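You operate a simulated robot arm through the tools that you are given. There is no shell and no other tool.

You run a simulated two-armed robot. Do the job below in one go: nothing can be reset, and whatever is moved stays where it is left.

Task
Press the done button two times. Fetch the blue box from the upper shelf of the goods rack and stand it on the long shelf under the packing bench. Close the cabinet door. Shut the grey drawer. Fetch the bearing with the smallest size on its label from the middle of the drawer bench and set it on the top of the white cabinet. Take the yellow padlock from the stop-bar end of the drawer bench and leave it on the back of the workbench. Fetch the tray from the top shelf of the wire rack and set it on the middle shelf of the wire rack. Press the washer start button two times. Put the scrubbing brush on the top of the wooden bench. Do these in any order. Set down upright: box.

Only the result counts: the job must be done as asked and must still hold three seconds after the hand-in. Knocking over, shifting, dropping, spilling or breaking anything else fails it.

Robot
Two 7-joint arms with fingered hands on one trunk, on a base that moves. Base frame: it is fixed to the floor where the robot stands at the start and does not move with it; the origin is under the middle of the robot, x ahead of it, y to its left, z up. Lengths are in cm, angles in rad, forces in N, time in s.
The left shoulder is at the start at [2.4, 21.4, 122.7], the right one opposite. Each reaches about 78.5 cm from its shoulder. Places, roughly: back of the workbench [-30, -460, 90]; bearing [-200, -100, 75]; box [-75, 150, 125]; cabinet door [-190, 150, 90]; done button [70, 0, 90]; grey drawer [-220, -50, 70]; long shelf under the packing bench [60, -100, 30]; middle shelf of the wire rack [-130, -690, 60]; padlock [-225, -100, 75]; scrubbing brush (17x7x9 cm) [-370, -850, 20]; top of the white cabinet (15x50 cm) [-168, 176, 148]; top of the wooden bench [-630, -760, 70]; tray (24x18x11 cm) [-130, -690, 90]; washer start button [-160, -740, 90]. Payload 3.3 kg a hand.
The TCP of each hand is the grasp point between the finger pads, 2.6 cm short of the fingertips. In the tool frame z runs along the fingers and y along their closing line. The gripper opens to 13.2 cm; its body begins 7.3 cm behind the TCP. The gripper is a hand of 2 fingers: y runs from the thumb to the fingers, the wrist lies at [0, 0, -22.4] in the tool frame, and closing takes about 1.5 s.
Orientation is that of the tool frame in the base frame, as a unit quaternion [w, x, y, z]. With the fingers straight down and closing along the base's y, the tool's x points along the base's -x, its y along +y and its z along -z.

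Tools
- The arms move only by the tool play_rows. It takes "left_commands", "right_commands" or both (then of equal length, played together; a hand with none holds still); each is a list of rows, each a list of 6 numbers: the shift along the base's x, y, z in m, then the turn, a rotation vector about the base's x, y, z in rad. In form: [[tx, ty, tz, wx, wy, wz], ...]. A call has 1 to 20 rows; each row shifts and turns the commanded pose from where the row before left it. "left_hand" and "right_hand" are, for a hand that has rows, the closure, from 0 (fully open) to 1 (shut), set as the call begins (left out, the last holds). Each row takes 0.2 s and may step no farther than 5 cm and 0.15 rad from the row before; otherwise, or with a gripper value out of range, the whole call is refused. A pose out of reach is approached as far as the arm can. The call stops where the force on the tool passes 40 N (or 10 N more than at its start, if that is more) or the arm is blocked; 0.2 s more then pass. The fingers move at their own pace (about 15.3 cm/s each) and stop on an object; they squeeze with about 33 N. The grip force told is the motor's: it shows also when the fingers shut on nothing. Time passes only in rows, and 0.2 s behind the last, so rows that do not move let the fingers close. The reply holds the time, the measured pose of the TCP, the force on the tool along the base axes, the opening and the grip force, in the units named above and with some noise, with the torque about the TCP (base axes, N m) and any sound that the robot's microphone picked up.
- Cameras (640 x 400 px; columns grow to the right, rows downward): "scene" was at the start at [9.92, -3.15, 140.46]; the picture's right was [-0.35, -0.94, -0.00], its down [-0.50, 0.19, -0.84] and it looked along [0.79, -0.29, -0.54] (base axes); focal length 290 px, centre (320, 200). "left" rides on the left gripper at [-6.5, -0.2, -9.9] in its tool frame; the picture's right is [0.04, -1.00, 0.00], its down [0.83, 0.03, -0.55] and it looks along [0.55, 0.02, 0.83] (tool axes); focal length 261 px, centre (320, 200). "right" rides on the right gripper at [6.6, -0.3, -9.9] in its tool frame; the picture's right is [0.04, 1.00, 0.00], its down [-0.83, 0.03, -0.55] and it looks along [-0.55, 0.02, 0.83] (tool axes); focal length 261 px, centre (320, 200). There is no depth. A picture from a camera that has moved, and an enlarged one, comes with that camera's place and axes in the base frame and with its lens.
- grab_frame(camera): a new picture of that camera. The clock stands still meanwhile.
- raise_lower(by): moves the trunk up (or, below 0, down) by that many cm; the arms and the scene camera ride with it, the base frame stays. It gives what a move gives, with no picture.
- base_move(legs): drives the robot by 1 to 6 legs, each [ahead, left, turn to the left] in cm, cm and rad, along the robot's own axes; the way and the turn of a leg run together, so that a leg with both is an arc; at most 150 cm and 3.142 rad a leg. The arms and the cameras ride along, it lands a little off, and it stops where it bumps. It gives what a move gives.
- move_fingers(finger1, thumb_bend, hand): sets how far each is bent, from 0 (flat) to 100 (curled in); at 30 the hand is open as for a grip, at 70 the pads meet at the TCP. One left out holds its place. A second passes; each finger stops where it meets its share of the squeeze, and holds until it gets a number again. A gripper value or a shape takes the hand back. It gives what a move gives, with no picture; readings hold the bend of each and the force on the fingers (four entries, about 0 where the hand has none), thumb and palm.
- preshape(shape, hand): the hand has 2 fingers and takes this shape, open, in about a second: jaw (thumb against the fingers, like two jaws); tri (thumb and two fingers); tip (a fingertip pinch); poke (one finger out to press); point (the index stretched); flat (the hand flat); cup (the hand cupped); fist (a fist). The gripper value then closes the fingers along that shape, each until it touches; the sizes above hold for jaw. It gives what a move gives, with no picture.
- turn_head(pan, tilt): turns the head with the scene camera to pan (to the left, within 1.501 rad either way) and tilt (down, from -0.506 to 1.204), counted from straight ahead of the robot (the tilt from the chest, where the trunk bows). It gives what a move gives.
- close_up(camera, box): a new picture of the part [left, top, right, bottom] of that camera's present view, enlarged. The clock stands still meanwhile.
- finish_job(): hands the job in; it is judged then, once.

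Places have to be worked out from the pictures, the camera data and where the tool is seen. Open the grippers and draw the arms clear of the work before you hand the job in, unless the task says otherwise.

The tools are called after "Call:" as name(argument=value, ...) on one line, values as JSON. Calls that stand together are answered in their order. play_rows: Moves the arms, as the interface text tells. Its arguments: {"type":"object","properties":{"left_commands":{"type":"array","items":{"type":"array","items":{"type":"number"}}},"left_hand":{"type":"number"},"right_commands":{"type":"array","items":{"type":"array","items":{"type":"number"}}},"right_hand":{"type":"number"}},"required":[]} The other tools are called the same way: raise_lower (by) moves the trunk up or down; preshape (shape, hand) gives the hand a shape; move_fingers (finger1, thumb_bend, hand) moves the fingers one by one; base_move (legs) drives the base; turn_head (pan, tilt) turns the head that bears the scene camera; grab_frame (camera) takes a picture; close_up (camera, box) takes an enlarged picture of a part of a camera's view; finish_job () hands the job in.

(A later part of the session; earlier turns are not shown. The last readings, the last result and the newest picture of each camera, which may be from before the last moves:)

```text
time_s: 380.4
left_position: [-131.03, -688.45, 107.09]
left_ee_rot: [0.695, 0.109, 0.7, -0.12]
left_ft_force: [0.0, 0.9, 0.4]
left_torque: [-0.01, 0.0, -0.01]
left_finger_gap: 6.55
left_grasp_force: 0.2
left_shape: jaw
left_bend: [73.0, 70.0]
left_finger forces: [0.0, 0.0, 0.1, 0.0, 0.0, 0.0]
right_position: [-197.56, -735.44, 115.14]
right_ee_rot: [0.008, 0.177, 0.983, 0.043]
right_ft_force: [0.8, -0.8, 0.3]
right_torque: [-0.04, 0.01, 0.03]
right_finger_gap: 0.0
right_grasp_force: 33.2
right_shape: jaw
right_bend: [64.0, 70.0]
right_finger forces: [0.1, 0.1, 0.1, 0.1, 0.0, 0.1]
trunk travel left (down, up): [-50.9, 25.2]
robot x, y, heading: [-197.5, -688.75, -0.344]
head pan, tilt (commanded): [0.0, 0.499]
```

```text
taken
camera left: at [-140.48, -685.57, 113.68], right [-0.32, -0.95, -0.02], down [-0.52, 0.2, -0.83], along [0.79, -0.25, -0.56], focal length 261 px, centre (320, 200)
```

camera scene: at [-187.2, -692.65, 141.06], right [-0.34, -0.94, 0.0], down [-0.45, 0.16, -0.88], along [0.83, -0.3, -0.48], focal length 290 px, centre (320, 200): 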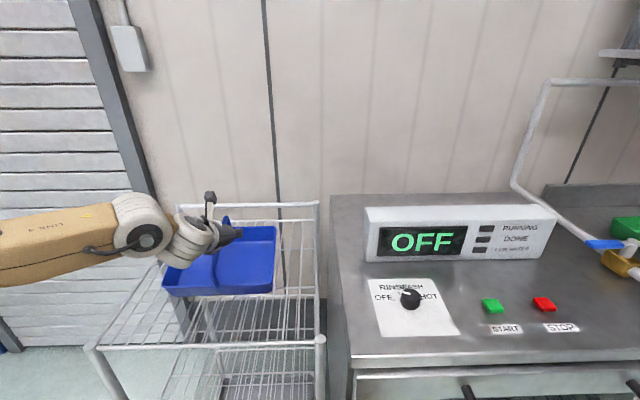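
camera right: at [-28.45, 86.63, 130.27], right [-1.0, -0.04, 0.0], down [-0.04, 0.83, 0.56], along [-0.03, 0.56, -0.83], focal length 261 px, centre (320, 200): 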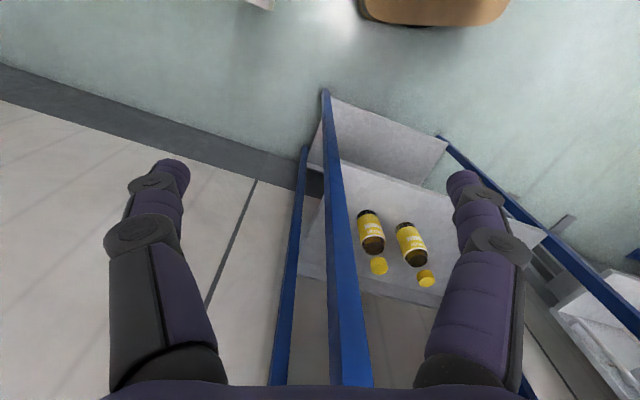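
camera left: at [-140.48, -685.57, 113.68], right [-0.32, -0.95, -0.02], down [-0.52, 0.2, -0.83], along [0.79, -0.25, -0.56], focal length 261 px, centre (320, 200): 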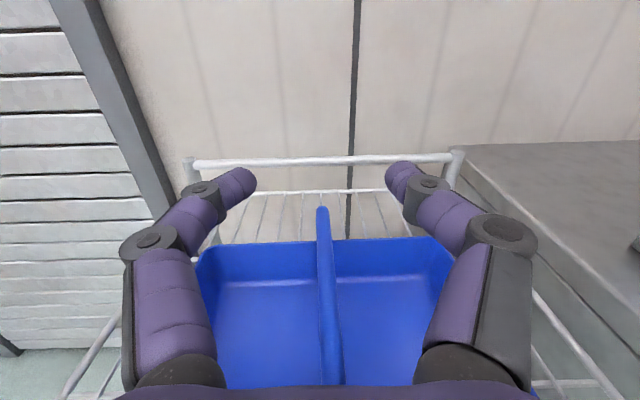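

Aligned. I back off 0.8 cm, lower to under-bar height and close beneath the bar.

Call:
play_rows(left_commands=[[-0.0075, 0.0027, -0.02, 0, 0, 0], [0, 0, -0.025, 0, 0, 0], [0, 0, -0.025, 0, 0, 0], [0, 0, -0.015, 0, 0, 0]])

Call:
play_rows(left_commands=[[0, 0, 0, 0, 0, 0], [0, 0, 0, 0, 0, 0], [0, 0, 0, 0, 0, 0], [0, 0, 0, 0, 0, 0], [0, 0, 0, 0, 0, 0], [0, 0, 0, 0, 0, 0]], left_hand=1)

Call:
grab_frame(camera="left")

```text
time_s: 381.4
left_position: [-130.5, -689.05, 99.07]
left_ee_rot: [0.698, 0.108, 0.697, -0.122]
left_ft_force: [0.3, 0.1, 0.1]
left_torque: [0.0, 0.01, 0.04]
left_finger_gap: 6.56
left_grasp_force: 0.0
left_shape: jaw
left_bend: [73.0, 70.0]
left_finger forces: [0.1, 0.0, 0.0, 0.0, 0.1, 0.3]
left hand out of reach, approached as far as the arm can: row 1, 2
right_position: [-197.68, -735.45, 115.03]
right_ee_rot: [0.008, 0.177, 0.983, 0.043]
right_ft_force: [-0.1, -0.6, 0.0]
right_torque: [0.0, 0.0, -0.04]
right_finger_gap: 0.0
right_grasp_force: 33.4
right_shape: jaw
right_bend: [64.0, 70.0]
right_finger forces: [0.0, 0.0, 0.0, 0.0, 0.0, 0.0]
trunk travel left (down, up): [-50.9, 25.2]
robot x, y, heading: [-197.33, -688.94, -0.345]
head pan, tilt (commanded): [0.0, 0.499]
```

```text
time_s: 382.8
left_position: [-130.42, -689.09, 99.03]
left_ee_rot: [0.697, 0.109, 0.698, -0.123]
left_ft_force: [-0.5, -0.1, -1.5]
left_torque: [-0.01, 0.06, -0.01]
left_finger_gap: 0.09
left_grasp_force: 33.5
left_shape: jaw
left_bend: [72.0, 72.0]
left_finger forces: [0.1, 0.1, 0.1, 0.0, 0.1, 0.0]
right_position: [-197.75, -735.53, 114.99]
right_ee_rot: [0.007, 0.177, 0.983, 0.043]
right_ft_force: [1.3, 0.3, 0.2]
right_torque: [-0.04, 0.01, 0.0]
right_finger_gap: 0.0
right_grasp_force: 33.0
right_shape: jaw
right_bend: [64.0, 70.0]
right_finger forces: [0.0, 0.1, 0.0, 0.0, 0.1, 0.0]
trunk travel left (down, up): [-50.9, 25.2]
robot x, y, heading: [-197.57, -689.22, -0.341]
head pan, tilt (commanded): [0.0, 0.499]
```

```text
taken
camera left: at [-139.97, -686.17, 105.59], right [-0.32, -0.95, -0.02], down [-0.52, 0.19, -0.83], along [0.79, -0.26, -0.55], focal length 261 px, centre (320, 200)
```

left: 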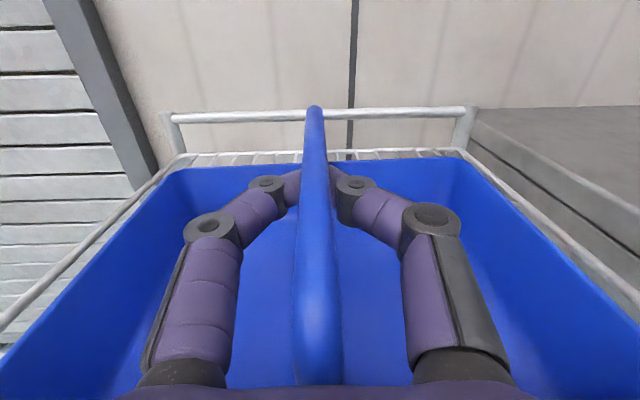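

Fingers are closed under the bar. I lift slowly and check the tilt.

Call:
play_rows(left_commands=[[0, 0, 0.01, 0, 0, 0], [0, 0, 0.01, 0, 0, 0], [0, 0, 0.01, 0, 0, 0], [0, 0, 0.01, 0, 0, 0], [0, 0, 0, 0, 0, 0]])

Call:
grab_frame(camera="left")

Call:
close_up(camera="scene", box=[80, 170, 340, 340])

```text
time_s: 384.0
left_position: [-130.47, -688.91, 102.98]
left_ee_rot: [0.697, 0.109, 0.698, -0.123]
left_ft_force: [0.0, -0.9, -1.8]
left_torque: [0.0, 0.05, -0.01]
left_finger_gap: 0.11
left_grasp_force: 33.2
left_shape: jaw
left_bend: [72.0, 72.0]
left_finger forces: [0.0, 0.0, 0.1, 0.1, 0.0, 0.0]
right_position: [-197.66, -735.55, 115.06]
right_ee_rot: [0.008, 0.177, 0.983, 0.043]
right_ft_force: [0.2, 0.0, 0.5]
right_torque: [-0.02, 0.0, -0.02]
right_finger_gap: 0.0
right_grasp_force: 32.8
right_shape: jaw
right_bend: [64.0, 70.0]
right_finger forces: [0.1, 0.0, 0.0, 0.1, 0.0, 0.0]
trunk travel left (down, up): [-50.9, 25.2]
robot x, y, heading: [-197.48, -689.0, -0.345]
head pan, tilt (commanded): [0.0, 0.499]
```

```text
taken
camera left: at [-139.95, -686.11, 109.56], right [-0.32, -0.95, -0.02], down [-0.52, 0.19, -0.83], along [0.79, -0.26, -0.55], focal length 261 px, centre (320, 200)
```

left: 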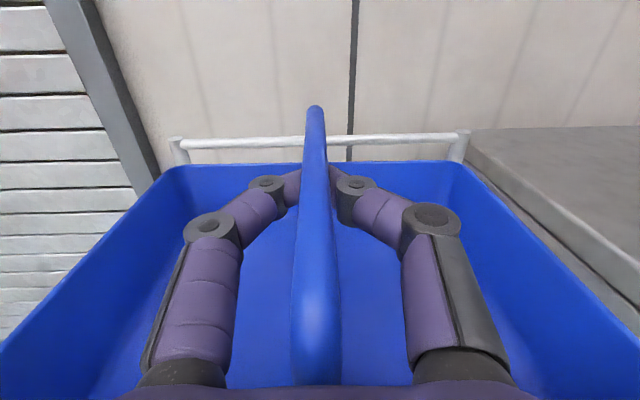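

```text
2.35 times, centred on (210, 255) of scene
camera zoom: at [-187.2, -692.65, 141.06], right [-0.34, -0.94, 0.0], down [-0.45, 0.16, -0.88], along [0.83, -0.3, -0.48], focal length 684 px, centre (579, 71)
```

zoom: 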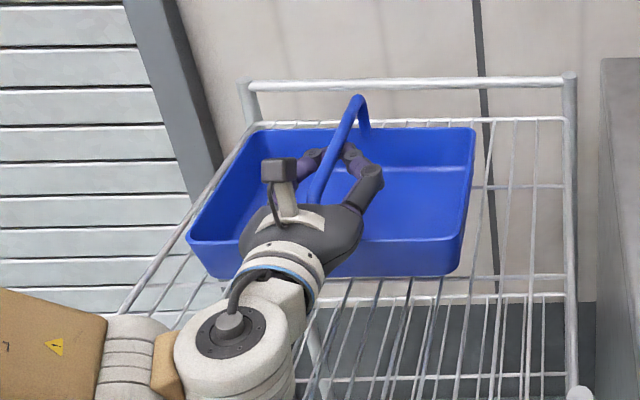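

The tray hangs nearly level now. I back the base out so the tray clears the rack.

Call:
base_move(legs=[[-10, 0, 0]])

Call:
grab_frame(camera="left")

```text
time_s: 385.1
left_position: [-139.9, -685.69, 103.04]
left_ee_rot: [0.698, 0.109, 0.697, -0.123]
left_ft_force: [-0.3, 0.2, -2.0]
left_torque: [0.02, 0.02, -0.04]
left_finger_gap: 0.07
left_grasp_force: 32.8
left_shape: jaw
left_bend: [72.0, 72.0]
left_finger forces: [0.0, 0.1, 0.0, 0.0, 0.0, 0.0]
right_position: [-207.06, -732.09, 115.02]
right_ee_rot: [0.008, 0.177, 0.983, 0.043]
right_ft_force: [-0.3, -0.1, 0.3]
right_torque: [-0.03, -0.05, 0.0]
right_finger_gap: 0.0
right_grasp_force: 33.0
right_shape: jaw
right_bend: [64.0, 70.0]
right_finger forces: [0.0, 0.0, 0.0, 0.0, 0.1, 0.1]
trunk travel left (down, up): [-50.9, 25.2]
robot x, y, heading: [-206.67, -685.76, -0.347]
head pan, tilt (commanded): [0.0, 0.499]
```

```text
taken
camera left: at [-149.31, -682.79, 109.62], right [-0.32, -0.95, -0.02], down [-0.51, 0.19, -0.84], along [0.79, -0.26, -0.55], focal length 261 px, centre (320, 200)
```

left: 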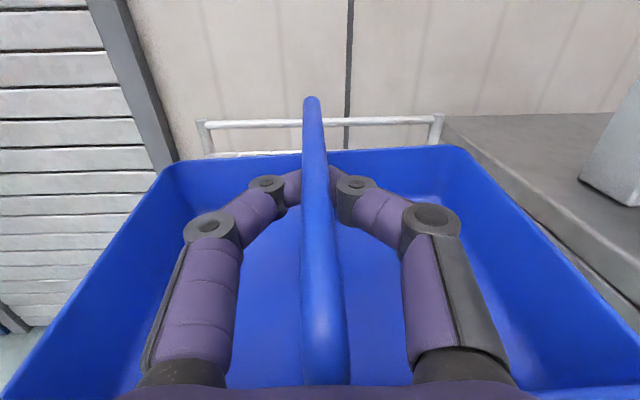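

The tray follows well. I continue backing out.

Call:
base_move(legs=[[-13, 0, 0]])

Call:
base_move(legs=[[-13, 0, 0]])

Call:
grab_frame(camera="left")

Call:
grab_frame(camera="scene")

```text
time_s: 386.4
left_position: [-151.94, -681.44, 103.07]
left_ee_rot: [0.698, 0.108, 0.697, -0.123]
left_ft_force: [0.1, 0.1, -1.9]
left_torque: [0.03, 0.03, 0.01]
left_finger_gap: 0.13
left_grasp_force: 33.2
left_shape: jaw
left_bend: [72.0, 72.0]
left_finger forces: [0.1, 0.0, 0.0, 0.0, 0.1, 0.1]
right_position: [-219.23, -727.78, 115.18]
right_ee_rot: [0.009, 0.177, 0.983, 0.043]
right_ft_force: [-0.7, 0.0, -0.6]
right_torque: [-0.02, -0.05, -0.01]
right_finger_gap: 0.02
right_grasp_force: 32.6
right_shape: jaw
right_bend: [64.0, 70.0]
right_finger forces: [0.1, 0.1, 0.1, 0.1, 0.0, 0.0]
trunk travel left (down, up): [-50.9, 25.2]
robot x, y, heading: [-218.48, -681.64, -0.343]
head pan, tilt (commanded): [0.0, 0.499]
```

```text
time_s: 387.6
left_position: [-164.12, -676.96, 103.16]
left_ee_rot: [0.698, 0.107, 0.697, -0.123]
left_ft_force: [-0.5, 0.7, -1.6]
left_torque: [0.03, 0.05, -0.02]
left_finger_gap: 0.11
left_grasp_force: 33.0
left_shape: jaw
left_bend: [72.0, 72.0]
left_finger forces: [0.0, 0.1, 0.0, 0.0, 0.0, 0.1]
right_position: [-231.33, -723.46, 115.07]
right_ee_rot: [0.008, 0.177, 0.983, 0.042]
right_ft_force: [0.3, 0.5, 1.4]
right_torque: [0.01, -0.02, 0.01]
right_finger_gap: 0.0
right_grasp_force: 33.4
right_shape: jaw
right_bend: [64.0, 70.0]
right_finger forces: [0.1, 0.0, 0.1, 0.0, 0.0, 0.1]
trunk travel left (down, up): [-50.9, 25.2]
robot x, y, heading: [-230.61, -677.15, -0.346]
head pan, tilt (commanded): [0.0, 0.499]
```

```text
taken
camera left: at [-173.59, -674.06, 109.63], right [-0.32, -0.95, -0.02], down [-0.51, 0.19, -0.84], along [0.79, -0.26, -0.55], focal length 261 px, centre (320, 200)
```

left: 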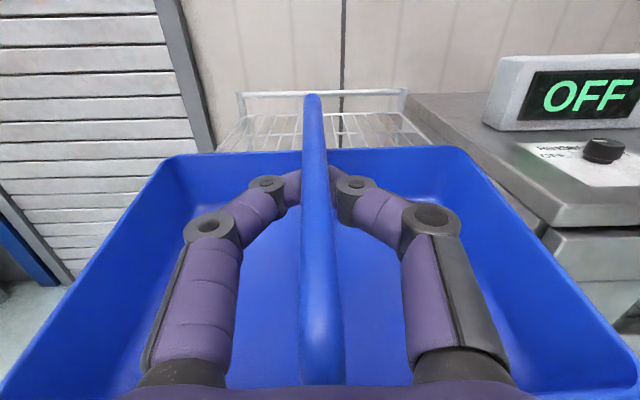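

```text
taken
camera scene: at [-220.89, -680.56, 141.08], right [-0.34, -0.94, 0.0], down [-0.45, 0.16, -0.88], along [0.83, -0.3, -0.48], focal length 290 px, centre (320, 200)
```

scene: 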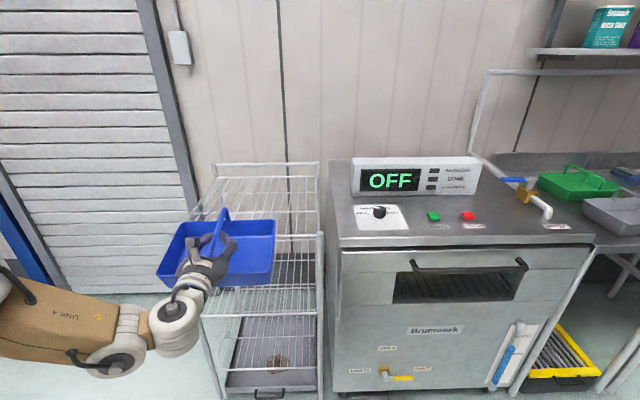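

The tray is clear of the rack. I lower the trunk in small steps, checking the hand pose.

Call:
raise_lower(by=-8)

Call:
raise_lower(by=-9)

Call:
grab_frame(camera="left")

```text
time_s: 388.8
left_position: [-163.86, -676.97, 94.38]
left_ee_rot: [0.693, 0.108, 0.702, -0.123]
left_ft_force: [0.7, 0.5, -1.4]
left_torque: [0.0, 0.0, 0.01]
left_finger_gap: 0.12
left_grasp_force: 32.3
left_shape: jaw
left_bend: [72.0, 72.0]
left_finger forces: [0.0, 0.0, 0.1, 0.1, 0.0, 0.0]
right_position: [-231.29, -723.46, 107.01]
right_ee_rot: [0.009, 0.177, 0.983, 0.043]
right_ft_force: [-0.5, -0.5, 0.5]
right_torque: [0.0, 0.0, 0.01]
right_finger_gap: 0.0
right_grasp_force: 33.1
right_shape: jaw
right_bend: [64.0, 70.0]
right_finger forces: [0.0, 0.0, 0.0, 0.0, 0.1, 0.0]
trunk travel left (down, up): [-42.9, 33.2]
robot x, y, heading: [-230.82, -676.86, -0.347]
head pan, tilt (commanded): [0.0, 0.499]
```

```text
time_s: 390.1
left_position: [-163.84, -677.24, 83.57]
left_ee_rot: [0.681, 0.109, 0.714, -0.12]
left_ft_force: [-0.3, -0.3, -0.9]
left_torque: [-0.02, 0.02, -0.02]
left_finger_gap: 0.08
left_grasp_force: 33.0
left_shape: jaw
left_bend: [72.0, 72.0]
left_finger forces: [0.1, 0.0, 0.0, 0.0, 0.0, 0.0]
right_position: [-231.26, -723.41, 97.98]
right_ee_rot: [0.008, 0.177, 0.983, 0.043]
right_ft_force: [-0.4, -0.2, 0.3]
right_torque: [0.02, -0.01, -0.01]
right_finger_gap: 0.0
right_grasp_force: 33.0
right_shape: jaw
right_bend: [64.0, 70.0]
right_finger forces: [0.0, 0.0, 0.0, 0.1, 0.0, 0.0]
trunk travel left (down, up): [-33.9, 42.2]
robot x, y, heading: [-230.72, -676.8, -0.343]
head pan, tilt (commanded): [0.0, 0.499]
```

```text
taken
camera left: at [-172.92, -674.36, 90.64], right [-0.32, -0.95, -0.02], down [-0.55, 0.2, -0.81], along [0.77, -0.25, -0.59], focal length 261 px, centre (320, 200)
```

left: 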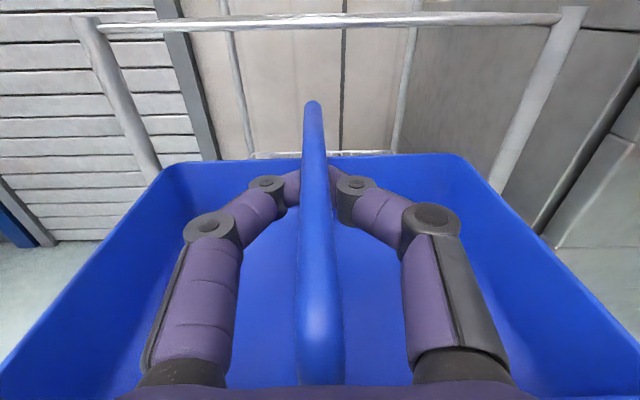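

The hand pitched down slightly; I correct the pitch while extending a little.

Call:
play_rows(left_commands=[[0.014, -0.005, 0.005, -0.008, -0.022, 0], [0.014, -0.005, 0.005, -0.008, -0.022, 0]])

Call:
raise_lower(by=-8)

Call:
grab_frame(camera="left")

```text
time_s: 390.7
left_position: [-161.04, -678.18, 84.53]
left_ee_rot: [0.697, 0.106, 0.698, -0.123]
left_ft_force: [0.7, 0.3, -1.8]
left_torque: [0.02, 0.04, 0.02]
left_finger_gap: 0.13
left_grasp_force: 33.1
left_shape: jaw
left_bend: [72.0, 72.0]
left_finger forces: [0.1, 0.1, 0.1, 0.0, 0.1, 0.0]
right_position: [-231.23, -723.45, 97.98]
right_ee_rot: [0.007, 0.177, 0.983, 0.044]
right_ft_force: [-0.1, 0.4, 0.1]
right_torque: [-0.02, 0.01, 0.04]
right_finger_gap: 0.02
right_grasp_force: 33.1
right_shape: jaw
right_bend: [64.0, 70.0]
right_finger forces: [0.0, 0.0, 0.0, 0.0, 0.0, 0.0]
trunk travel left (down, up): [-33.9, 42.2]
robot x, y, heading: [-230.61, -677.03, -0.339]
head pan, tilt (commanded): [0.0, 0.499]
```

```text
time_s: 391.8
left_position: [-160.92, -678.11, 76.62]
left_ee_rot: [0.698, 0.105, 0.698, -0.124]
left_ft_force: [0.0, 0.4, -0.9]
left_torque: [-0.03, 0.06, -0.02]
left_finger_gap: 0.09
left_grasp_force: 32.7
left_shape: jaw
left_bend: [72.0, 72.0]
left_finger forces: [0.1, 0.0, 0.0, 0.0, 0.0, 0.0]
right_position: [-231.29, -723.41, 89.97]
right_ee_rot: [0.008, 0.176, 0.983, 0.044]
right_ft_force: [-0.1, 0.3, 0.3]
right_torque: [-0.02, -0.01, -0.01]
right_finger_gap: 0.0
right_grasp_force: 32.4
right_shape: jaw
right_bend: [64.0, 70.0]
right_finger forces: [0.1, 0.0, 0.0, 0.1, 0.0, 0.1]
trunk travel left (down, up): [-25.9, 50.2]
robot x, y, heading: [-230.51, -676.85, -0.349]
head pan, tilt (commanded): [0.0, 0.499]
```

```text
taken
camera left: at [-170.42, -675.26, 83.21], right [-0.32, -0.95, -0.02], down [-0.52, 0.19, -0.84], along [0.79, -0.26, -0.55], focal length 261 px, centre (320, 200)
```

left: 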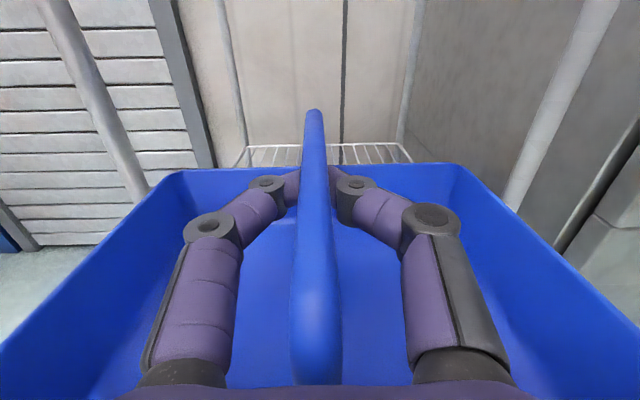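

Level and steady. I lower 9 cm more to just above the middle shelf height.

Call:
raise_lower(by=-9)

Call:
grab_frame(camera="left")

Call:
grab_frame(camera="scene")

```text
time_s: 393.1
left_position: [-160.91, -678.26, 65.32]
left_ee_rot: [0.683, 0.108, 0.712, -0.121]
left_ft_force: [0.9, -0.1, -1.7]
left_torque: [0.0, 0.05, -0.02]
left_finger_gap: 0.09
left_grasp_force: 32.9
left_shape: jaw
left_bend: [72.0, 72.0]
left_finger forces: [0.0, 0.0, 0.0, 0.0, 0.0, 0.1]
right_position: [-231.29, -723.33, 81.15]
right_ee_rot: [0.008, 0.177, 0.983, 0.043]
right_ft_force: [0.7, 0.0, 0.2]
right_torque: [-0.01, -0.02, 0.03]
right_finger_gap: 0.0
right_grasp_force: 32.9
right_shape: jaw
right_bend: [64.0, 70.0]
right_finger forces: [0.0, 0.1, 0.0, 0.0, 0.0, 0.0]
trunk travel left (down, up): [-16.9, 59.2]
robot x, y, heading: [-231.0, -677.3, -0.346]
head pan, tilt (commanded): [0.0, 0.499]
```

```text
taken
camera left: at [-170.14, -675.38, 72.24], right [-0.32, -0.95, -0.02], down [-0.55, 0.2, -0.81], along [0.77, -0.25, -0.58], focal length 261 px, centre (320, 200)
```

left: 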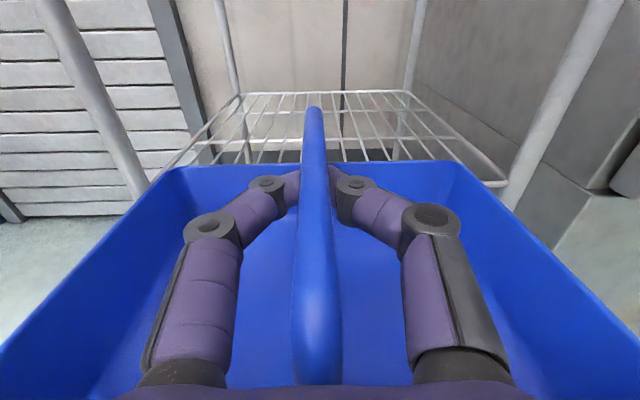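

```text
taken
camera scene: at [-214.76, -682.76, 106.62], right [-0.34, -0.94, 0.0], down [-0.45, 0.16, -0.88], along [0.83, -0.3, -0.48], focal length 290 px, centre (320, 200)
```

scene: 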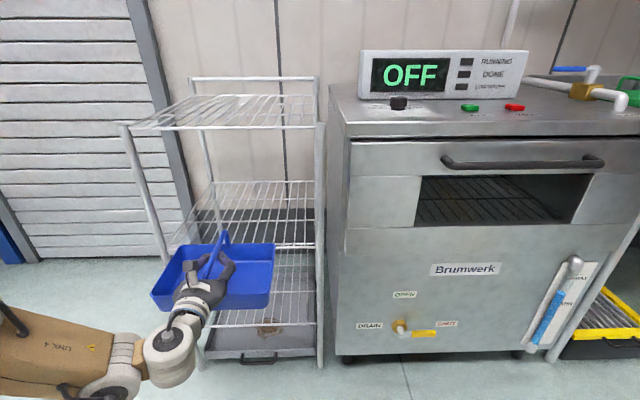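

The middle deck is about z=55.7. I raise the hand 3 cm and level it before moving in.

Call:
play_rows(left_commands=[[0.004, -0.0015, 0.012, -0.007, -0.019, 0], [0.004, -0.0015, 0.012, -0.007, -0.019, 0], [0, 0, 0.008, 0, 0, 0]])

Call:
grab_frame(camera="left")

```text
time_s: 393.9
left_position: [-160.09, -678.56, 68.53]
left_ee_rot: [0.697, 0.105, 0.698, -0.125]
left_ft_force: [-0.2, 0.5, -1.5]
left_torque: [0.0, 0.0, 0.0]
left_finger_gap: 0.1
left_grasp_force: 33.1
left_shape: jaw
left_bend: [72.0, 72.0]
left_finger forces: [0.1, 0.0, 0.0, 0.0, 0.0, 0.1]
right_position: [-231.23, -723.45, 81.14]
right_ee_rot: [0.007, 0.176, 0.983, 0.042]
right_ft_force: [0.4, -0.2, 0.3]
right_torque: [-0.03, -0.02, 0.0]
right_finger_gap: 0.01
right_grasp_force: 33.1
right_shape: jaw
right_bend: [64.0, 70.0]
right_finger forces: [0.1, 0.0, 0.0, 0.0, 0.0, 0.1]
trunk travel left (down, up): [-16.9, 59.2]
robot x, y, heading: [-230.88, -677.16, -0.345]
head pan, tilt (commanded): [0.0, 0.499]
```

```text
taken
camera left: at [-169.57, -675.58, 75.07], right [-0.32, -0.95, -0.02], down [-0.52, 0.19, -0.83], along [0.79, -0.26, -0.55], focal length 261 px, centre (320, 200)
```

left: 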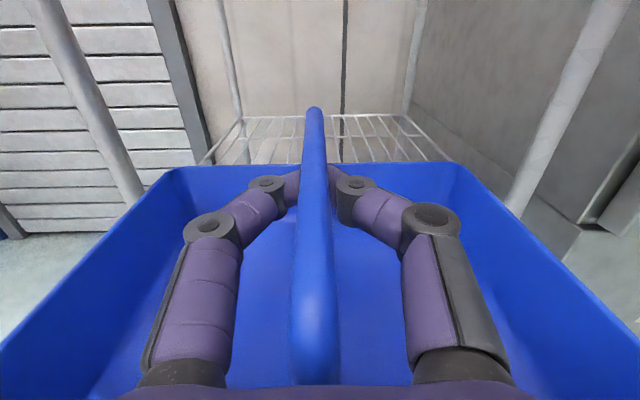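

Alignment with the rack opening looks good. I drive the tray into the middle level.

Call:
base_move(legs=[[16, 0, 0]])

Call:
grab_frame(camera="left")

Call:
grab_frame(camera="scene")

```text
time_s: 395.3
left_position: [-144.83, -683.66, 68.45]
left_ee_rot: [0.697, 0.105, 0.698, -0.123]
left_ft_force: [-1.1, -0.5, -2.1]
left_torque: [0.02, 0.04, -0.01]
left_finger_gap: 0.12
left_grasp_force: 33.0
left_shape: jaw
left_bend: [72.0, 72.0]
left_finger forces: [0.0, 0.1, 0.1, 0.0, 0.1, 0.1]
right_position: [-215.79, -728.91, 81.1]
right_ee_rot: [0.008, 0.175, 0.984, 0.044]
right_ft_force: [0.7, 0.4, 0.2]
right_torque: [-0.02, -0.01, 0.0]
right_finger_gap: 0.02
right_grasp_force: 32.9
right_shape: jaw
right_bend: [64.0, 70.0]
right_finger forces: [0.0, 0.0, 0.0, 0.0, 0.1, 0.1]
trunk travel left (down, up): [-16.9, 59.2]
robot x, y, heading: [-215.38, -682.52, -0.34]
head pan, tilt (commanded): [0.0, 0.499]
```

```text
taken
camera left: at [-154.27, -680.86, 75.07], right [-0.32, -0.95, -0.02], down [-0.52, 0.19, -0.83], along [0.79, -0.26, -0.55], focal length 261 px, centre (320, 200)
```

left: 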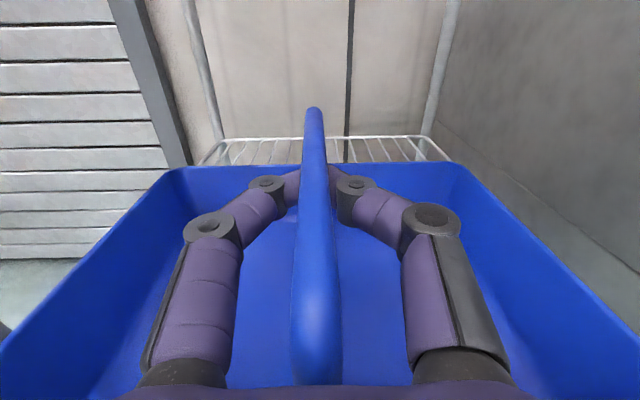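

```text
taken
camera scene: at [-199.41, -688.18, 106.61], right [-0.34, -0.94, 0.0], down [-0.45, 0.16, -0.88], along [0.83, -0.29, -0.48], focal length 290 px, centre (320, 200)
```

scene: 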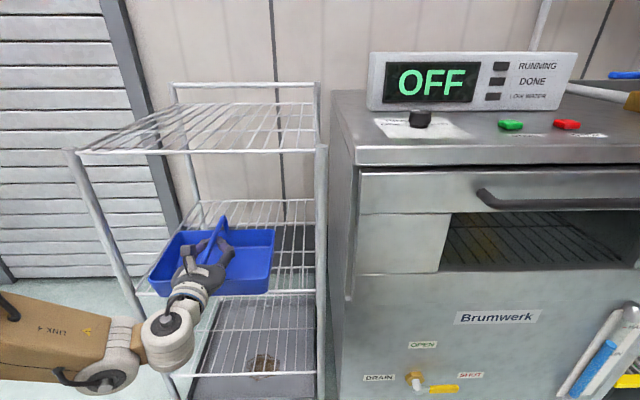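

Clear on both sides. I continue forward.

Call:
base_move(legs=[[15, 0, 0]])

Call:
grab_frame(camera="left")

Call:
grab_frame(camera="scene")

```text
time_s: 396.7
left_position: [-130.52, -688.79, 68.5]
left_ee_rot: [0.697, 0.103, 0.699, -0.122]
left_ft_force: [0.3, 0.1, -1.4]
left_torque: [-0.04, 0.04, 0.02]
left_finger_gap: 0.12
left_grasp_force: 32.9
left_shape: jaw
left_bend: [72.0, 72.0]
left_finger forces: [0.1, 0.0, 0.0, 0.0, 0.1, 0.1]
right_position: [-201.38, -733.93, 80.93]
right_ee_rot: [0.008, 0.175, 0.984, 0.042]
right_ft_force: [-0.4, -0.1, -0.1]
right_torque: [-0.01, 0.01, 0.0]
right_finger_gap: 0.01
right_grasp_force: 33.2
right_shape: jaw
right_bend: [64.0, 70.0]
right_finger forces: [0.1, 0.1, 0.1, 0.0, 0.1, 0.1]
trunk travel left (down, up): [-16.9, 59.2]
robot x, y, heading: [-200.97, -687.7, -0.34]
head pan, tilt (commanded): [0.0, 0.499]
```

```text
taken
camera left: at [-139.99, -685.87, 75.06], right [-0.32, -0.95, -0.02], down [-0.52, 0.19, -0.83], along [0.79, -0.26, -0.55], focal length 261 px, centre (320, 200)
```

left: 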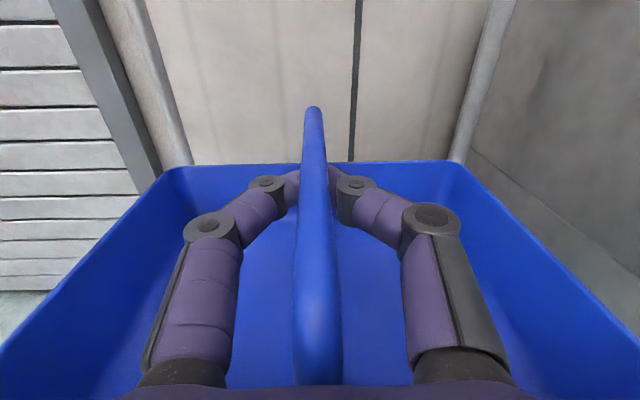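

```text
taken
camera scene: at [-185.12, -693.24, 106.6], right [-0.33, -0.94, 0.0], down [-0.45, 0.16, -0.88], along [0.83, -0.29, -0.48], focal length 290 px, centre (320, 200)
```

scene: 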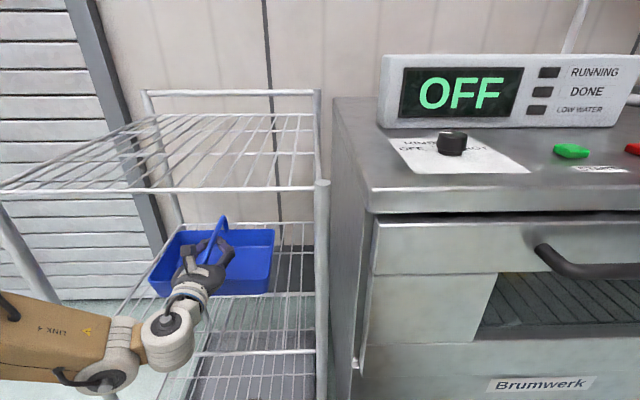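

The tray is over the middle deck. I lower until it rests.

Call:
play_rows(left_commands=[[0, 0, -0.01, 0, 0, 0], [0, 0, -0.01, 0, 0, 0], [0, 0, -0.01, 0, 0, 0]])

Call:
grab_frame(camera="left")

```text
time_s: 397.5
left_position: [-130.56, -688.81, 65.44]
left_ee_rot: [0.697, 0.105, 0.699, -0.123]
left_ft_force: [-0.5, -0.1, -1.6]
left_torque: [0.0, 0.0, 0.0]
left_finger_gap: 0.09
left_grasp_force: 32.8
left_shape: jaw
left_bend: [72.0, 72.0]
left_finger forces: [0.1, 0.0, 0.0, 0.0, 0.0, 0.1]
right_position: [-201.41, -733.95, 80.96]
right_ee_rot: [0.008, 0.176, 0.984, 0.043]
right_ft_force: [0.6, -0.5, 0.0]
right_torque: [-0.02, 0.03, -0.03]
right_finger_gap: 0.0
right_grasp_force: 33.2
right_shape: jaw
right_bend: [64.0, 70.0]
right_finger forces: [0.0, 0.0, 0.1, 0.1, 0.0, 0.1]
trunk travel left (down, up): [-16.9, 59.2]
robot x, y, heading: [-200.93, -687.88, -0.337]
head pan, tilt (commanded): [0.0, 0.499]
```

```text
taken
camera left: at [-140.01, -685.92, 71.98], right [-0.32, -0.95, -0.01], down [-0.52, 0.19, -0.83], along [0.79, -0.26, -0.55], focal length 261 px, centre (320, 200)
```

left: 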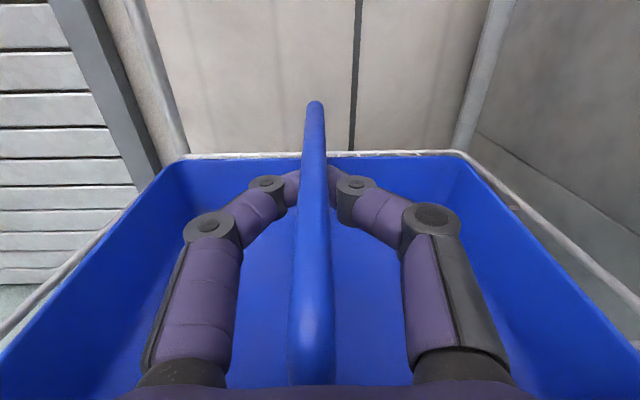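

Call:
play_rows(left_commands=[[0, 0, -0.005, 0, 0, 0], [0, 0, -0.005, 0, 0, 0], [0, 0, -0.005, 0, 0, 0]])

Call:
grab_frame(camera="left")

```text
time_s: 398.3
left_position: [-130.36, -688.76, 64.1]
left_ee_rot: [0.697, 0.105, 0.698, -0.123]
left_ft_force: [-0.3, -0.5, 0.2]
left_torque: [0.0, -0.01, 0.0]
left_finger_gap: 0.09
left_grasp_force: 32.8
left_shape: jaw
left_bend: [72.0, 72.0]
left_finger forces: [0.1, 0.0, 0.1, 0.1, 0.0, 0.0]
right_position: [-201.55, -734.01, 80.95]
right_ee_rot: [0.008, 0.176, 0.983, 0.043]
right_ft_force: [0.2, -0.7, -1.5]
right_torque: [-0.01, -0.01, -0.02]
right_finger_gap: 0.03
right_grasp_force: 33.0
right_shape: jaw
right_bend: [64.0, 70.0]
right_finger forces: [0.0, 0.1, 0.1, 0.0, 0.0, 0.1]
trunk travel left (down, up): [-16.9, 59.2]
robot x, y, heading: [-201.24, -687.57, -0.335]
head pan, tilt (commanded): [0.0, 0.499]
```

```text
taken
camera left: at [-139.96, -685.89, 70.63], right [-0.32, -0.95, -0.02], down [-0.52, 0.19, -0.83], along [0.79, -0.26, -0.55], focal length 261 px, centre (320, 200)
```

left: 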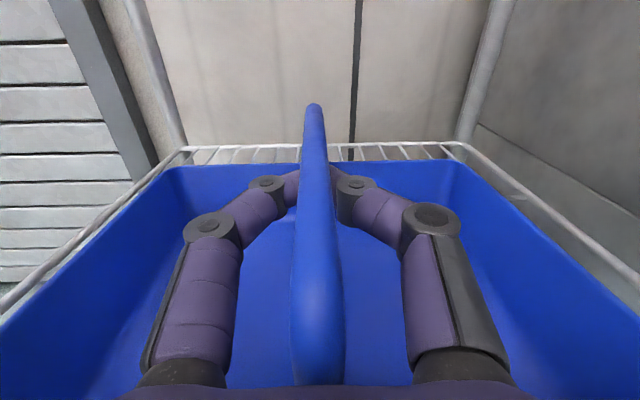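

The tray rests on the middle deck (no load on the hand). I lower slightly more, open the fingers, and back straight out.

Call:
play_rows(left_commands=[[0, 0, -0.004, 0, 0, 0], [0, 0, 0, 0, 0, 0], [0, 0, 0, 0, 0, 0], [0, 0, 0, 0, 0, 0], [0, 0, 0, 0, 0, 0]], left_hand=0.5)

Call:
grab_frame(camera="left")

```text
time_s: 399.5
left_position: [-130.62, -688.79, 63.6]
left_ee_rot: [0.697, 0.103, 0.699, -0.122]
left_ft_force: [-0.1, -0.9, 0.1]
left_torque: [-0.01, 0.02, 0.02]
left_finger_gap: 6.53
left_grasp_force: 0.1
left_shape: jaw
left_bend: [73.0, 70.0]
left_finger forces: [0.1, 0.0, 0.1, 0.0, 0.0, 0.0]
right_position: [-201.53, -733.97, 81.13]
right_ee_rot: [0.007, 0.175, 0.984, 0.043]
right_ft_force: [0.9, -0.2, 0.3]
right_torque: [0.0, 0.0, 0.01]
right_finger_gap: 0.01
right_grasp_force: 33.0
right_shape: jaw
right_bend: [64.0, 70.0]
right_finger forces: [0.0, 0.0, 0.0, 0.0, 0.1, 0.1]
trunk travel left (down, up): [-16.9, 59.2]
robot x, y, heading: [-201.07, -687.74, -0.342]
head pan, tilt (commanded): [0.0, 0.499]
```

```text
taken
camera left: at [-140.0, -685.89, 70.22], right [-0.32, -0.95, -0.02], down [-0.52, 0.19, -0.83], along [0.79, -0.26, -0.55], focal length 261 px, centre (320, 200)
```

left: 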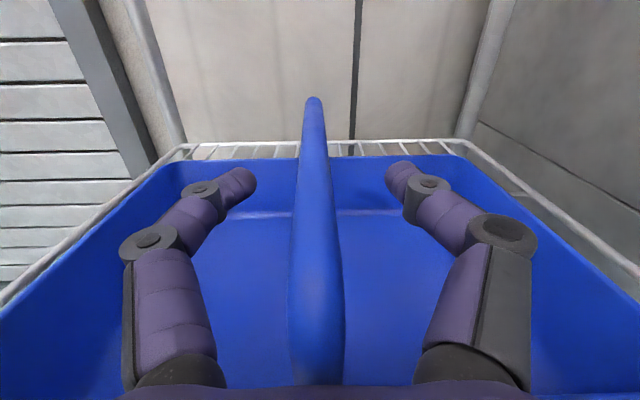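

Handle is free between the open fingers. I raise 1.5 cm for rim clearance and back out.

Call:
play_rows(left_commands=[[0, 0, 0.015, 0, 0, 0]])

Call:
base_move(legs=[[-12, 0, 0]])

Call:
grab_frame(camera="left")

```text
time_s: 399.9
left_position: [-130.5, -688.71, 65.09]
left_ee_rot: [0.697, 0.102, 0.699, -0.124]
left_ft_force: [-0.6, -0.1, 0.0]
left_torque: [0.03, 0.02, -0.02]
left_finger_gap: 6.53
left_grasp_force: 0.0
left_shape: jaw
left_bend: [73.0, 70.0]
left_finger forces: [0.1, 0.0, 0.0, 0.0, 0.0, 0.0]
right_position: [-201.51, -734.03, 81.01]
right_ee_rot: [0.008, 0.175, 0.984, 0.043]
right_ft_force: [-0.3, -0.4, -0.2]
right_torque: [0.01, 0.01, 0.01]
right_finger_gap: 0.0
right_grasp_force: 32.8
right_shape: jaw
right_bend: [64.0, 70.0]
right_finger forces: [0.0, 0.0, 0.0, 0.1, 0.0, 0.0]
trunk travel left (down, up): [-16.9, 59.2]
robot x, y, heading: [-201.21, -687.52, -0.341]
head pan, tilt (commanded): [0.0, 0.499]
```

```text
time_s: 401.1
left_position: [-141.8, -684.81, 65.21]
left_ee_rot: [0.697, 0.104, 0.698, -0.123]
left_ft_force: [0.5, -0.5, -0.3]
left_torque: [0.04, -0.03, -0.01]
left_finger_gap: 6.54
left_grasp_force: 0.0
left_shape: jaw
left_bend: [73.0, 70.0]
left_finger forces: [0.0, 0.0, 0.1, 0.0, 0.0, 0.1]
right_position: [-212.9, -729.9, 80.99]
right_ee_rot: [0.007, 0.174, 0.984, 0.043]
right_ft_force: [0.2, -0.7, 0.4]
right_torque: [0.05, 0.01, -0.02]
right_finger_gap: 0.02
right_grasp_force: 33.7
right_shape: jaw
right_bend: [64.0, 70.0]
right_finger forces: [0.0, 0.0, 0.0, 0.0, 0.0, 0.0]
trunk travel left (down, up): [-16.9, 59.2]
robot x, y, heading: [-212.56, -683.54, -0.342]
head pan, tilt (commanded): [0.0, 0.499]
```

```text
taken
camera left: at [-151.32, -681.89, 71.7], right [-0.32, -0.95, -0.01], down [-0.52, 0.18, -0.83], along [0.79, -0.26, -0.55], focal length 261 px, centre (320, 200)
```

left: 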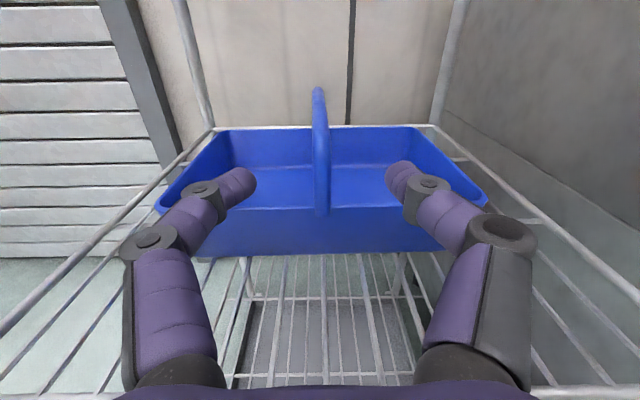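

The tray sits properly on the middle shelf. I back out fully and raise the trunk for the START button.

Call:
base_move(legs=[[-22, 0, 0]])

Call:
raise_lower(by=34)

Call:
turn_head(pan=-0.3, tilt=0.5)

Call:
grab_frame(camera="scene")

```text
time_s: 402.8
left_position: [-162.56, -677.38, 65.19]
left_ee_rot: [0.697, 0.103, 0.699, -0.123]
left_ft_force: [-0.9, 0.9, -0.3]
left_torque: [-0.01, 0.01, 0.01]
left_finger_gap: 6.56
left_grasp_force: 0.0
left_shape: jaw
left_bend: [73.0, 70.0]
left_finger forces: [0.0, 0.0, 0.0, 0.1, 0.1, 0.1]
right_position: [-233.44, -722.58, 81.11]
right_ee_rot: [0.008, 0.176, 0.983, 0.043]
right_ft_force: [0.3, -0.1, -0.8]
right_torque: [-0.01, 0.04, -0.01]
right_finger_gap: 0.0
right_grasp_force: 33.5
right_shape: jaw
right_bend: [64.0, 70.0]
right_finger forces: [0.1, 0.0, 0.0, 0.0, 0.1, 0.0]
trunk travel left (down, up): [-16.9, 59.2]
robot x, y, heading: [-233.11, -675.97, -0.344]
head pan, tilt (commanded): [0.0, 0.499]
```

```text
time_s: 406.1
left_position: [-162.54, -677.41, 99.19]
left_ee_rot: [0.697, 0.103, 0.699, -0.123]
left_ft_force: [0.5, -1.1, 0.2]
left_torque: [0.02, 0.0, -0.04]
left_finger_gap: 6.53
left_grasp_force: 0.1
left_shape: jaw
left_bend: [73.0, 70.0]
left_finger forces: [0.1, 0.1, 0.0, 0.0, 0.0, 0.0]
right_position: [-233.38, -722.52, 115.08]
right_ee_rot: [0.007, 0.174, 0.984, 0.043]
right_ft_force: [0.2, 0.3, -0.5]
right_torque: [0.0, 0.0, -0.02]
right_finger_gap: 0.0
right_grasp_force: 33.8
right_shape: jaw
right_bend: [64.0, 70.0]
right_finger forces: [0.0, 0.0, 0.0, 0.0, 0.0, 0.0]
trunk travel left (down, up): [-50.9, 25.2]
robot x, y, heading: [-233.4, -676.77, -0.337]
head pan, tilt (commanded): [0.0, 0.499]
```

```text
time_s: 406.9
left_position: [-162.58, -677.34, 99.08]
left_ee_rot: [0.697, 0.102, 0.699, -0.125]
left_ft_force: [-1.0, 0.8, 0.4]
left_torque: [0.01, -0.01, -0.01]
left_finger_gap: 6.55
left_grasp_force: 0.0
left_shape: jaw
left_bend: [73.0, 70.0]
left_finger forces: [0.0, 0.1, 0.0, 0.0, 0.0, 0.0]
right_position: [-233.35, -722.62, 115.04]
right_ee_rot: [0.008, 0.176, 0.983, 0.043]
right_ft_force: [0.2, -1.0, 1.3]
right_torque: [-0.01, 0.02, -0.01]
right_finger_gap: 0.02
right_grasp_force: 33.2
right_shape: jaw
right_bend: [64.0, 70.0]
right_finger forces: [0.0, 0.0, 0.0, 0.0, 0.0, 0.1]
trunk travel left (down, up): [-50.9, 25.2]
robot x, y, heading: [-233.2, -676.5, -0.337]
head pan, tilt (commanded): [-0.3, 0.499]
```

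```text
taken
camera scene: at [-224.35, -682.17, 141.07], right [-0.6, -0.8, 0.0], down [-0.38, 0.29, -0.88], along [0.7, -0.52, -0.48], focal length 290 px, centre (320, 200)
```

scene: 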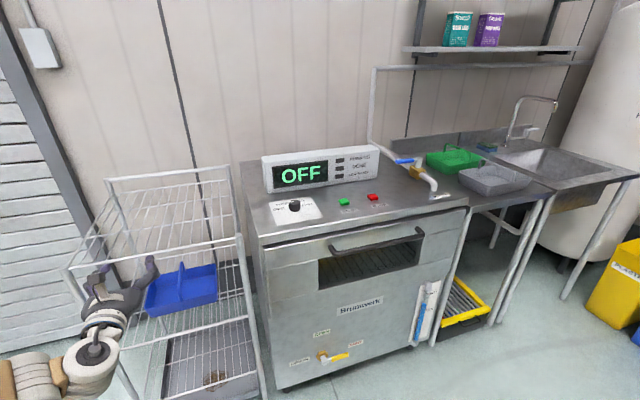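

Tray is in place. START is at about [-160.2,-739.4,93.5]. I raise slightly and drive up to the washer for the right hand.

Call:
raise_lower(by=10)

Call:
base_move(legs=[[40, 0, 0]])

Call:
turn_head(pan=-0.5, tilt=0.7)

Call:
grab_frame(camera="scene")

```text
time_s: 408.3
left_position: [-162.52, -677.44, 109.07]
left_ee_rot: [0.697, 0.104, 0.699, -0.123]
left_ft_force: [0.2, 0.3, 0.2]
left_torque: [0.02, -0.04, 0.01]
left_finger_gap: 6.57
left_grasp_force: 0.0
left_shape: jaw
left_bend: [73.0, 70.0]
left_finger forces: [0.0, 0.1, 0.0, 0.1, 0.1, 0.0]
right_position: [-233.42, -722.62, 125.02]
right_ee_rot: [0.008, 0.176, 0.983, 0.044]
right_ft_force: [0.3, 0.8, -0.4]
right_torque: [0.01, -0.03, 0.01]
right_finger_gap: 0.01
right_grasp_force: 33.0
right_shape: jaw
right_bend: [64.0, 70.0]
right_finger forces: [0.1, 0.0, 0.0, 0.0, 0.0, 0.0]
trunk travel left (down, up): [-60.9, 15.2]
robot x, y, heading: [-233.29, -676.18, -0.342]
head pan, tilt (commanded): [-0.3, 0.499]
```

```text
time_s: 410.8
left_position: [-125.06, -690.94, 109.05]
left_ee_rot: [0.697, 0.104, 0.699, -0.123]
left_ft_force: [-0.5, -0.4, -0.1]
left_torque: [0.02, -0.06, -0.01]
left_finger_gap: 6.53
left_grasp_force: 0.1
left_shape: jaw
left_bend: [73.0, 70.0]
left_finger forces: [0.0, 0.0, 0.0, 0.0, 0.0, 0.1]
right_position: [-196.17, -735.9, 125.0]
right_ee_rot: [0.008, 0.175, 0.984, 0.044]
right_ft_force: [0.5, -0.5, 0.6]
right_torque: [-0.02, -0.01, 0.02]
right_finger_gap: 0.0
right_grasp_force: 32.9
right_shape: jaw
right_bend: [64.0, 70.0]
right_finger forces: [0.0, 0.1, 0.0, 0.1, 0.0, 0.1]
trunk travel left (down, up): [-60.9, 15.2]
robot x, y, heading: [-195.88, -689.45, -0.342]
head pan, tilt (commanded): [-0.3, 0.499]
```

```text
time_s: 411.5
left_position: [-125.29, -690.77, 109.09]
left_ee_rot: [0.697, 0.104, 0.698, -0.125]
left_ft_force: [-0.2, -0.5, 0.2]
left_torque: [0.0, 0.0, -0.02]
left_finger_gap: 6.55
left_grasp_force: 0.1
left_shape: jaw
left_bend: [73.0, 70.0]
left_finger forces: [0.0, 0.1, 0.1, 0.0, 0.1, 0.0]
right_position: [-196.23, -735.8, 125.07]
right_ee_rot: [0.008, 0.176, 0.983, 0.044]
right_ft_force: [0.2, 0.6, 0.5]
right_torque: [0.01, 0.0, -0.01]
right_finger_gap: 0.04
right_grasp_force: 32.6
right_shape: jaw
right_bend: [64.0, 70.0]
right_finger forces: [0.0, 0.0, 0.1, 0.0, 0.1, 0.0]
trunk travel left (down, up): [-60.9, 15.2]
robot x, y, heading: [-195.66, -689.18, -0.35]
head pan, tilt (commanded): [-0.499, 0.7]
```

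```text
taken
camera scene: at [-189.09, -696.2, 149.32], right [-0.75, -0.67, 0.0], down [-0.43, 0.48, -0.77], along [0.51, -0.57, -0.64], focal length 290 px, centre (320, 200)
```

scene: 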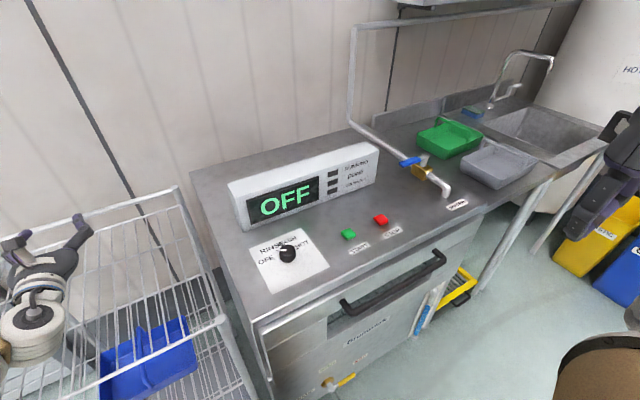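

START position confirmed. I shift the base slightly right and forward for comfortable reach.

Call:
base_move(legs=[[3, -12, 0]])

Call:
play_rows(right_commands=[[0.04, -0.0145, -0.01, 0, 0, 0], [0.04, -0.0145, -0.01, 0, 0, 0], [0.04, -0.0145, -0.01, 0, 0, 0], [0.04, -0.0145, -0.01, 0, 0, 0], [0.04, -0.0145, -0.01, 0, 0, 0], [0.04, -0.0145, -0.01, 0, 0, 0], [0.03, -0.011, -0.01, 0, 0, 0]])

Call:
grab_frame(camera="scene")

Call:
grab_frame(camera="right")

```text
time_s: 412.7
left_position: [-126.33, -703.18, 109.14]
left_ee_rot: [0.697, 0.104, 0.698, -0.123]
left_ft_force: [0.0, 0.4, 0.7]
left_torque: [0.0, -0.02, 0.02]
left_finger_gap: 6.53
left_grasp_force: 0.0
left_shape: jaw
left_bend: [73.0, 70.0]
left_finger forces: [0.0, 0.1, 0.1, 0.1, 0.0, 0.0]
right_position: [-197.38, -748.38, 125.02]
right_ee_rot: [0.008, 0.175, 0.984, 0.044]
right_ft_force: [-0.2, 0.1, -0.3]
right_torque: [0.01, 0.01, 0.01]
right_finger_gap: 0.0
right_grasp_force: 33.1
right_shape: jaw
right_bend: [64.0, 70.0]
right_finger forces: [0.0, 0.0, 0.0, 0.0, 0.0, 0.0]
trunk travel left (down, up): [-60.9, 15.2]
robot x, y, heading: [-196.79, -702.2, -0.342]
head pan, tilt (commanded): [-0.499, 0.7]
```

```text
time_s: 414.3
left_position: [-126.26, -703.19, 109.12]
left_ee_rot: [0.697, 0.103, 0.699, -0.124]
left_ft_force: [0.1, -0.6, 0.0]
left_torque: [-0.05, -0.01, 0.0]
left_finger_gap: 6.52
left_grasp_force: 0.0
left_shape: jaw
left_bend: [73.0, 70.0]
left_finger forces: [0.1, 0.0, 0.0, 0.0, 0.0, 0.0]
right_position: [-170.18, -757.81, 117.87]
right_ee_rot: [0.007, 0.175, 0.984, 0.043]
right_ft_force: [-0.2, -0.2, 0.4]
right_torque: [-0.01, -0.01, 0.01]
right_finger_gap: 0.01
right_grasp_force: 33.3
right_shape: jaw
right_bend: [64.0, 70.0]
right_finger forces: [0.1, 0.1, 0.0, 0.0, 0.0, 0.0]
trunk travel left (down, up): [-60.9, 15.2]
robot x, y, heading: [-197.03, -702.01, -0.342]
head pan, tilt (commanded): [-0.499, 0.7]
```

```text
taken
camera scene: at [-190.11, -708.66, 149.29], right [-0.75, -0.67, 0.0], down [-0.43, 0.48, -0.76], along [0.51, -0.57, -0.65], focal length 290 px, centre (320, 200)
```

scene: 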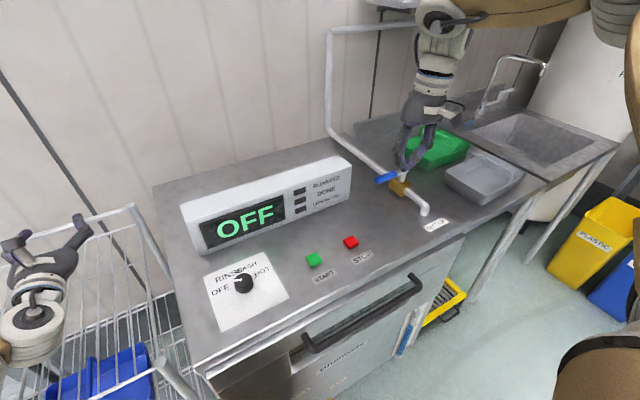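

```text
taken
camera right: at [-176.68, -756.66, 127.71], right [0.3, 0.95, 0.09], down [0.78, -0.3, 0.55], along [0.55, -0.1, -0.83], focal length 261 px, centre (320, 200)
```

right: 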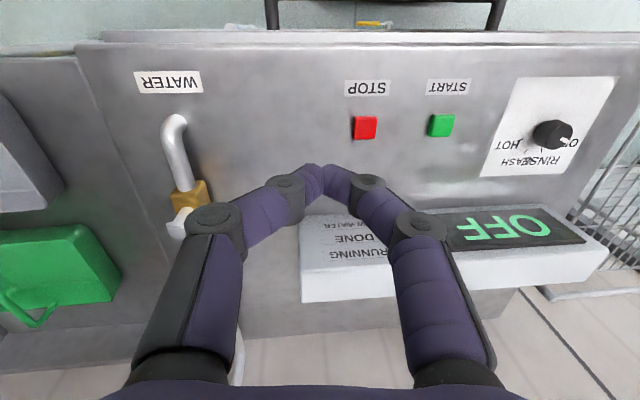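

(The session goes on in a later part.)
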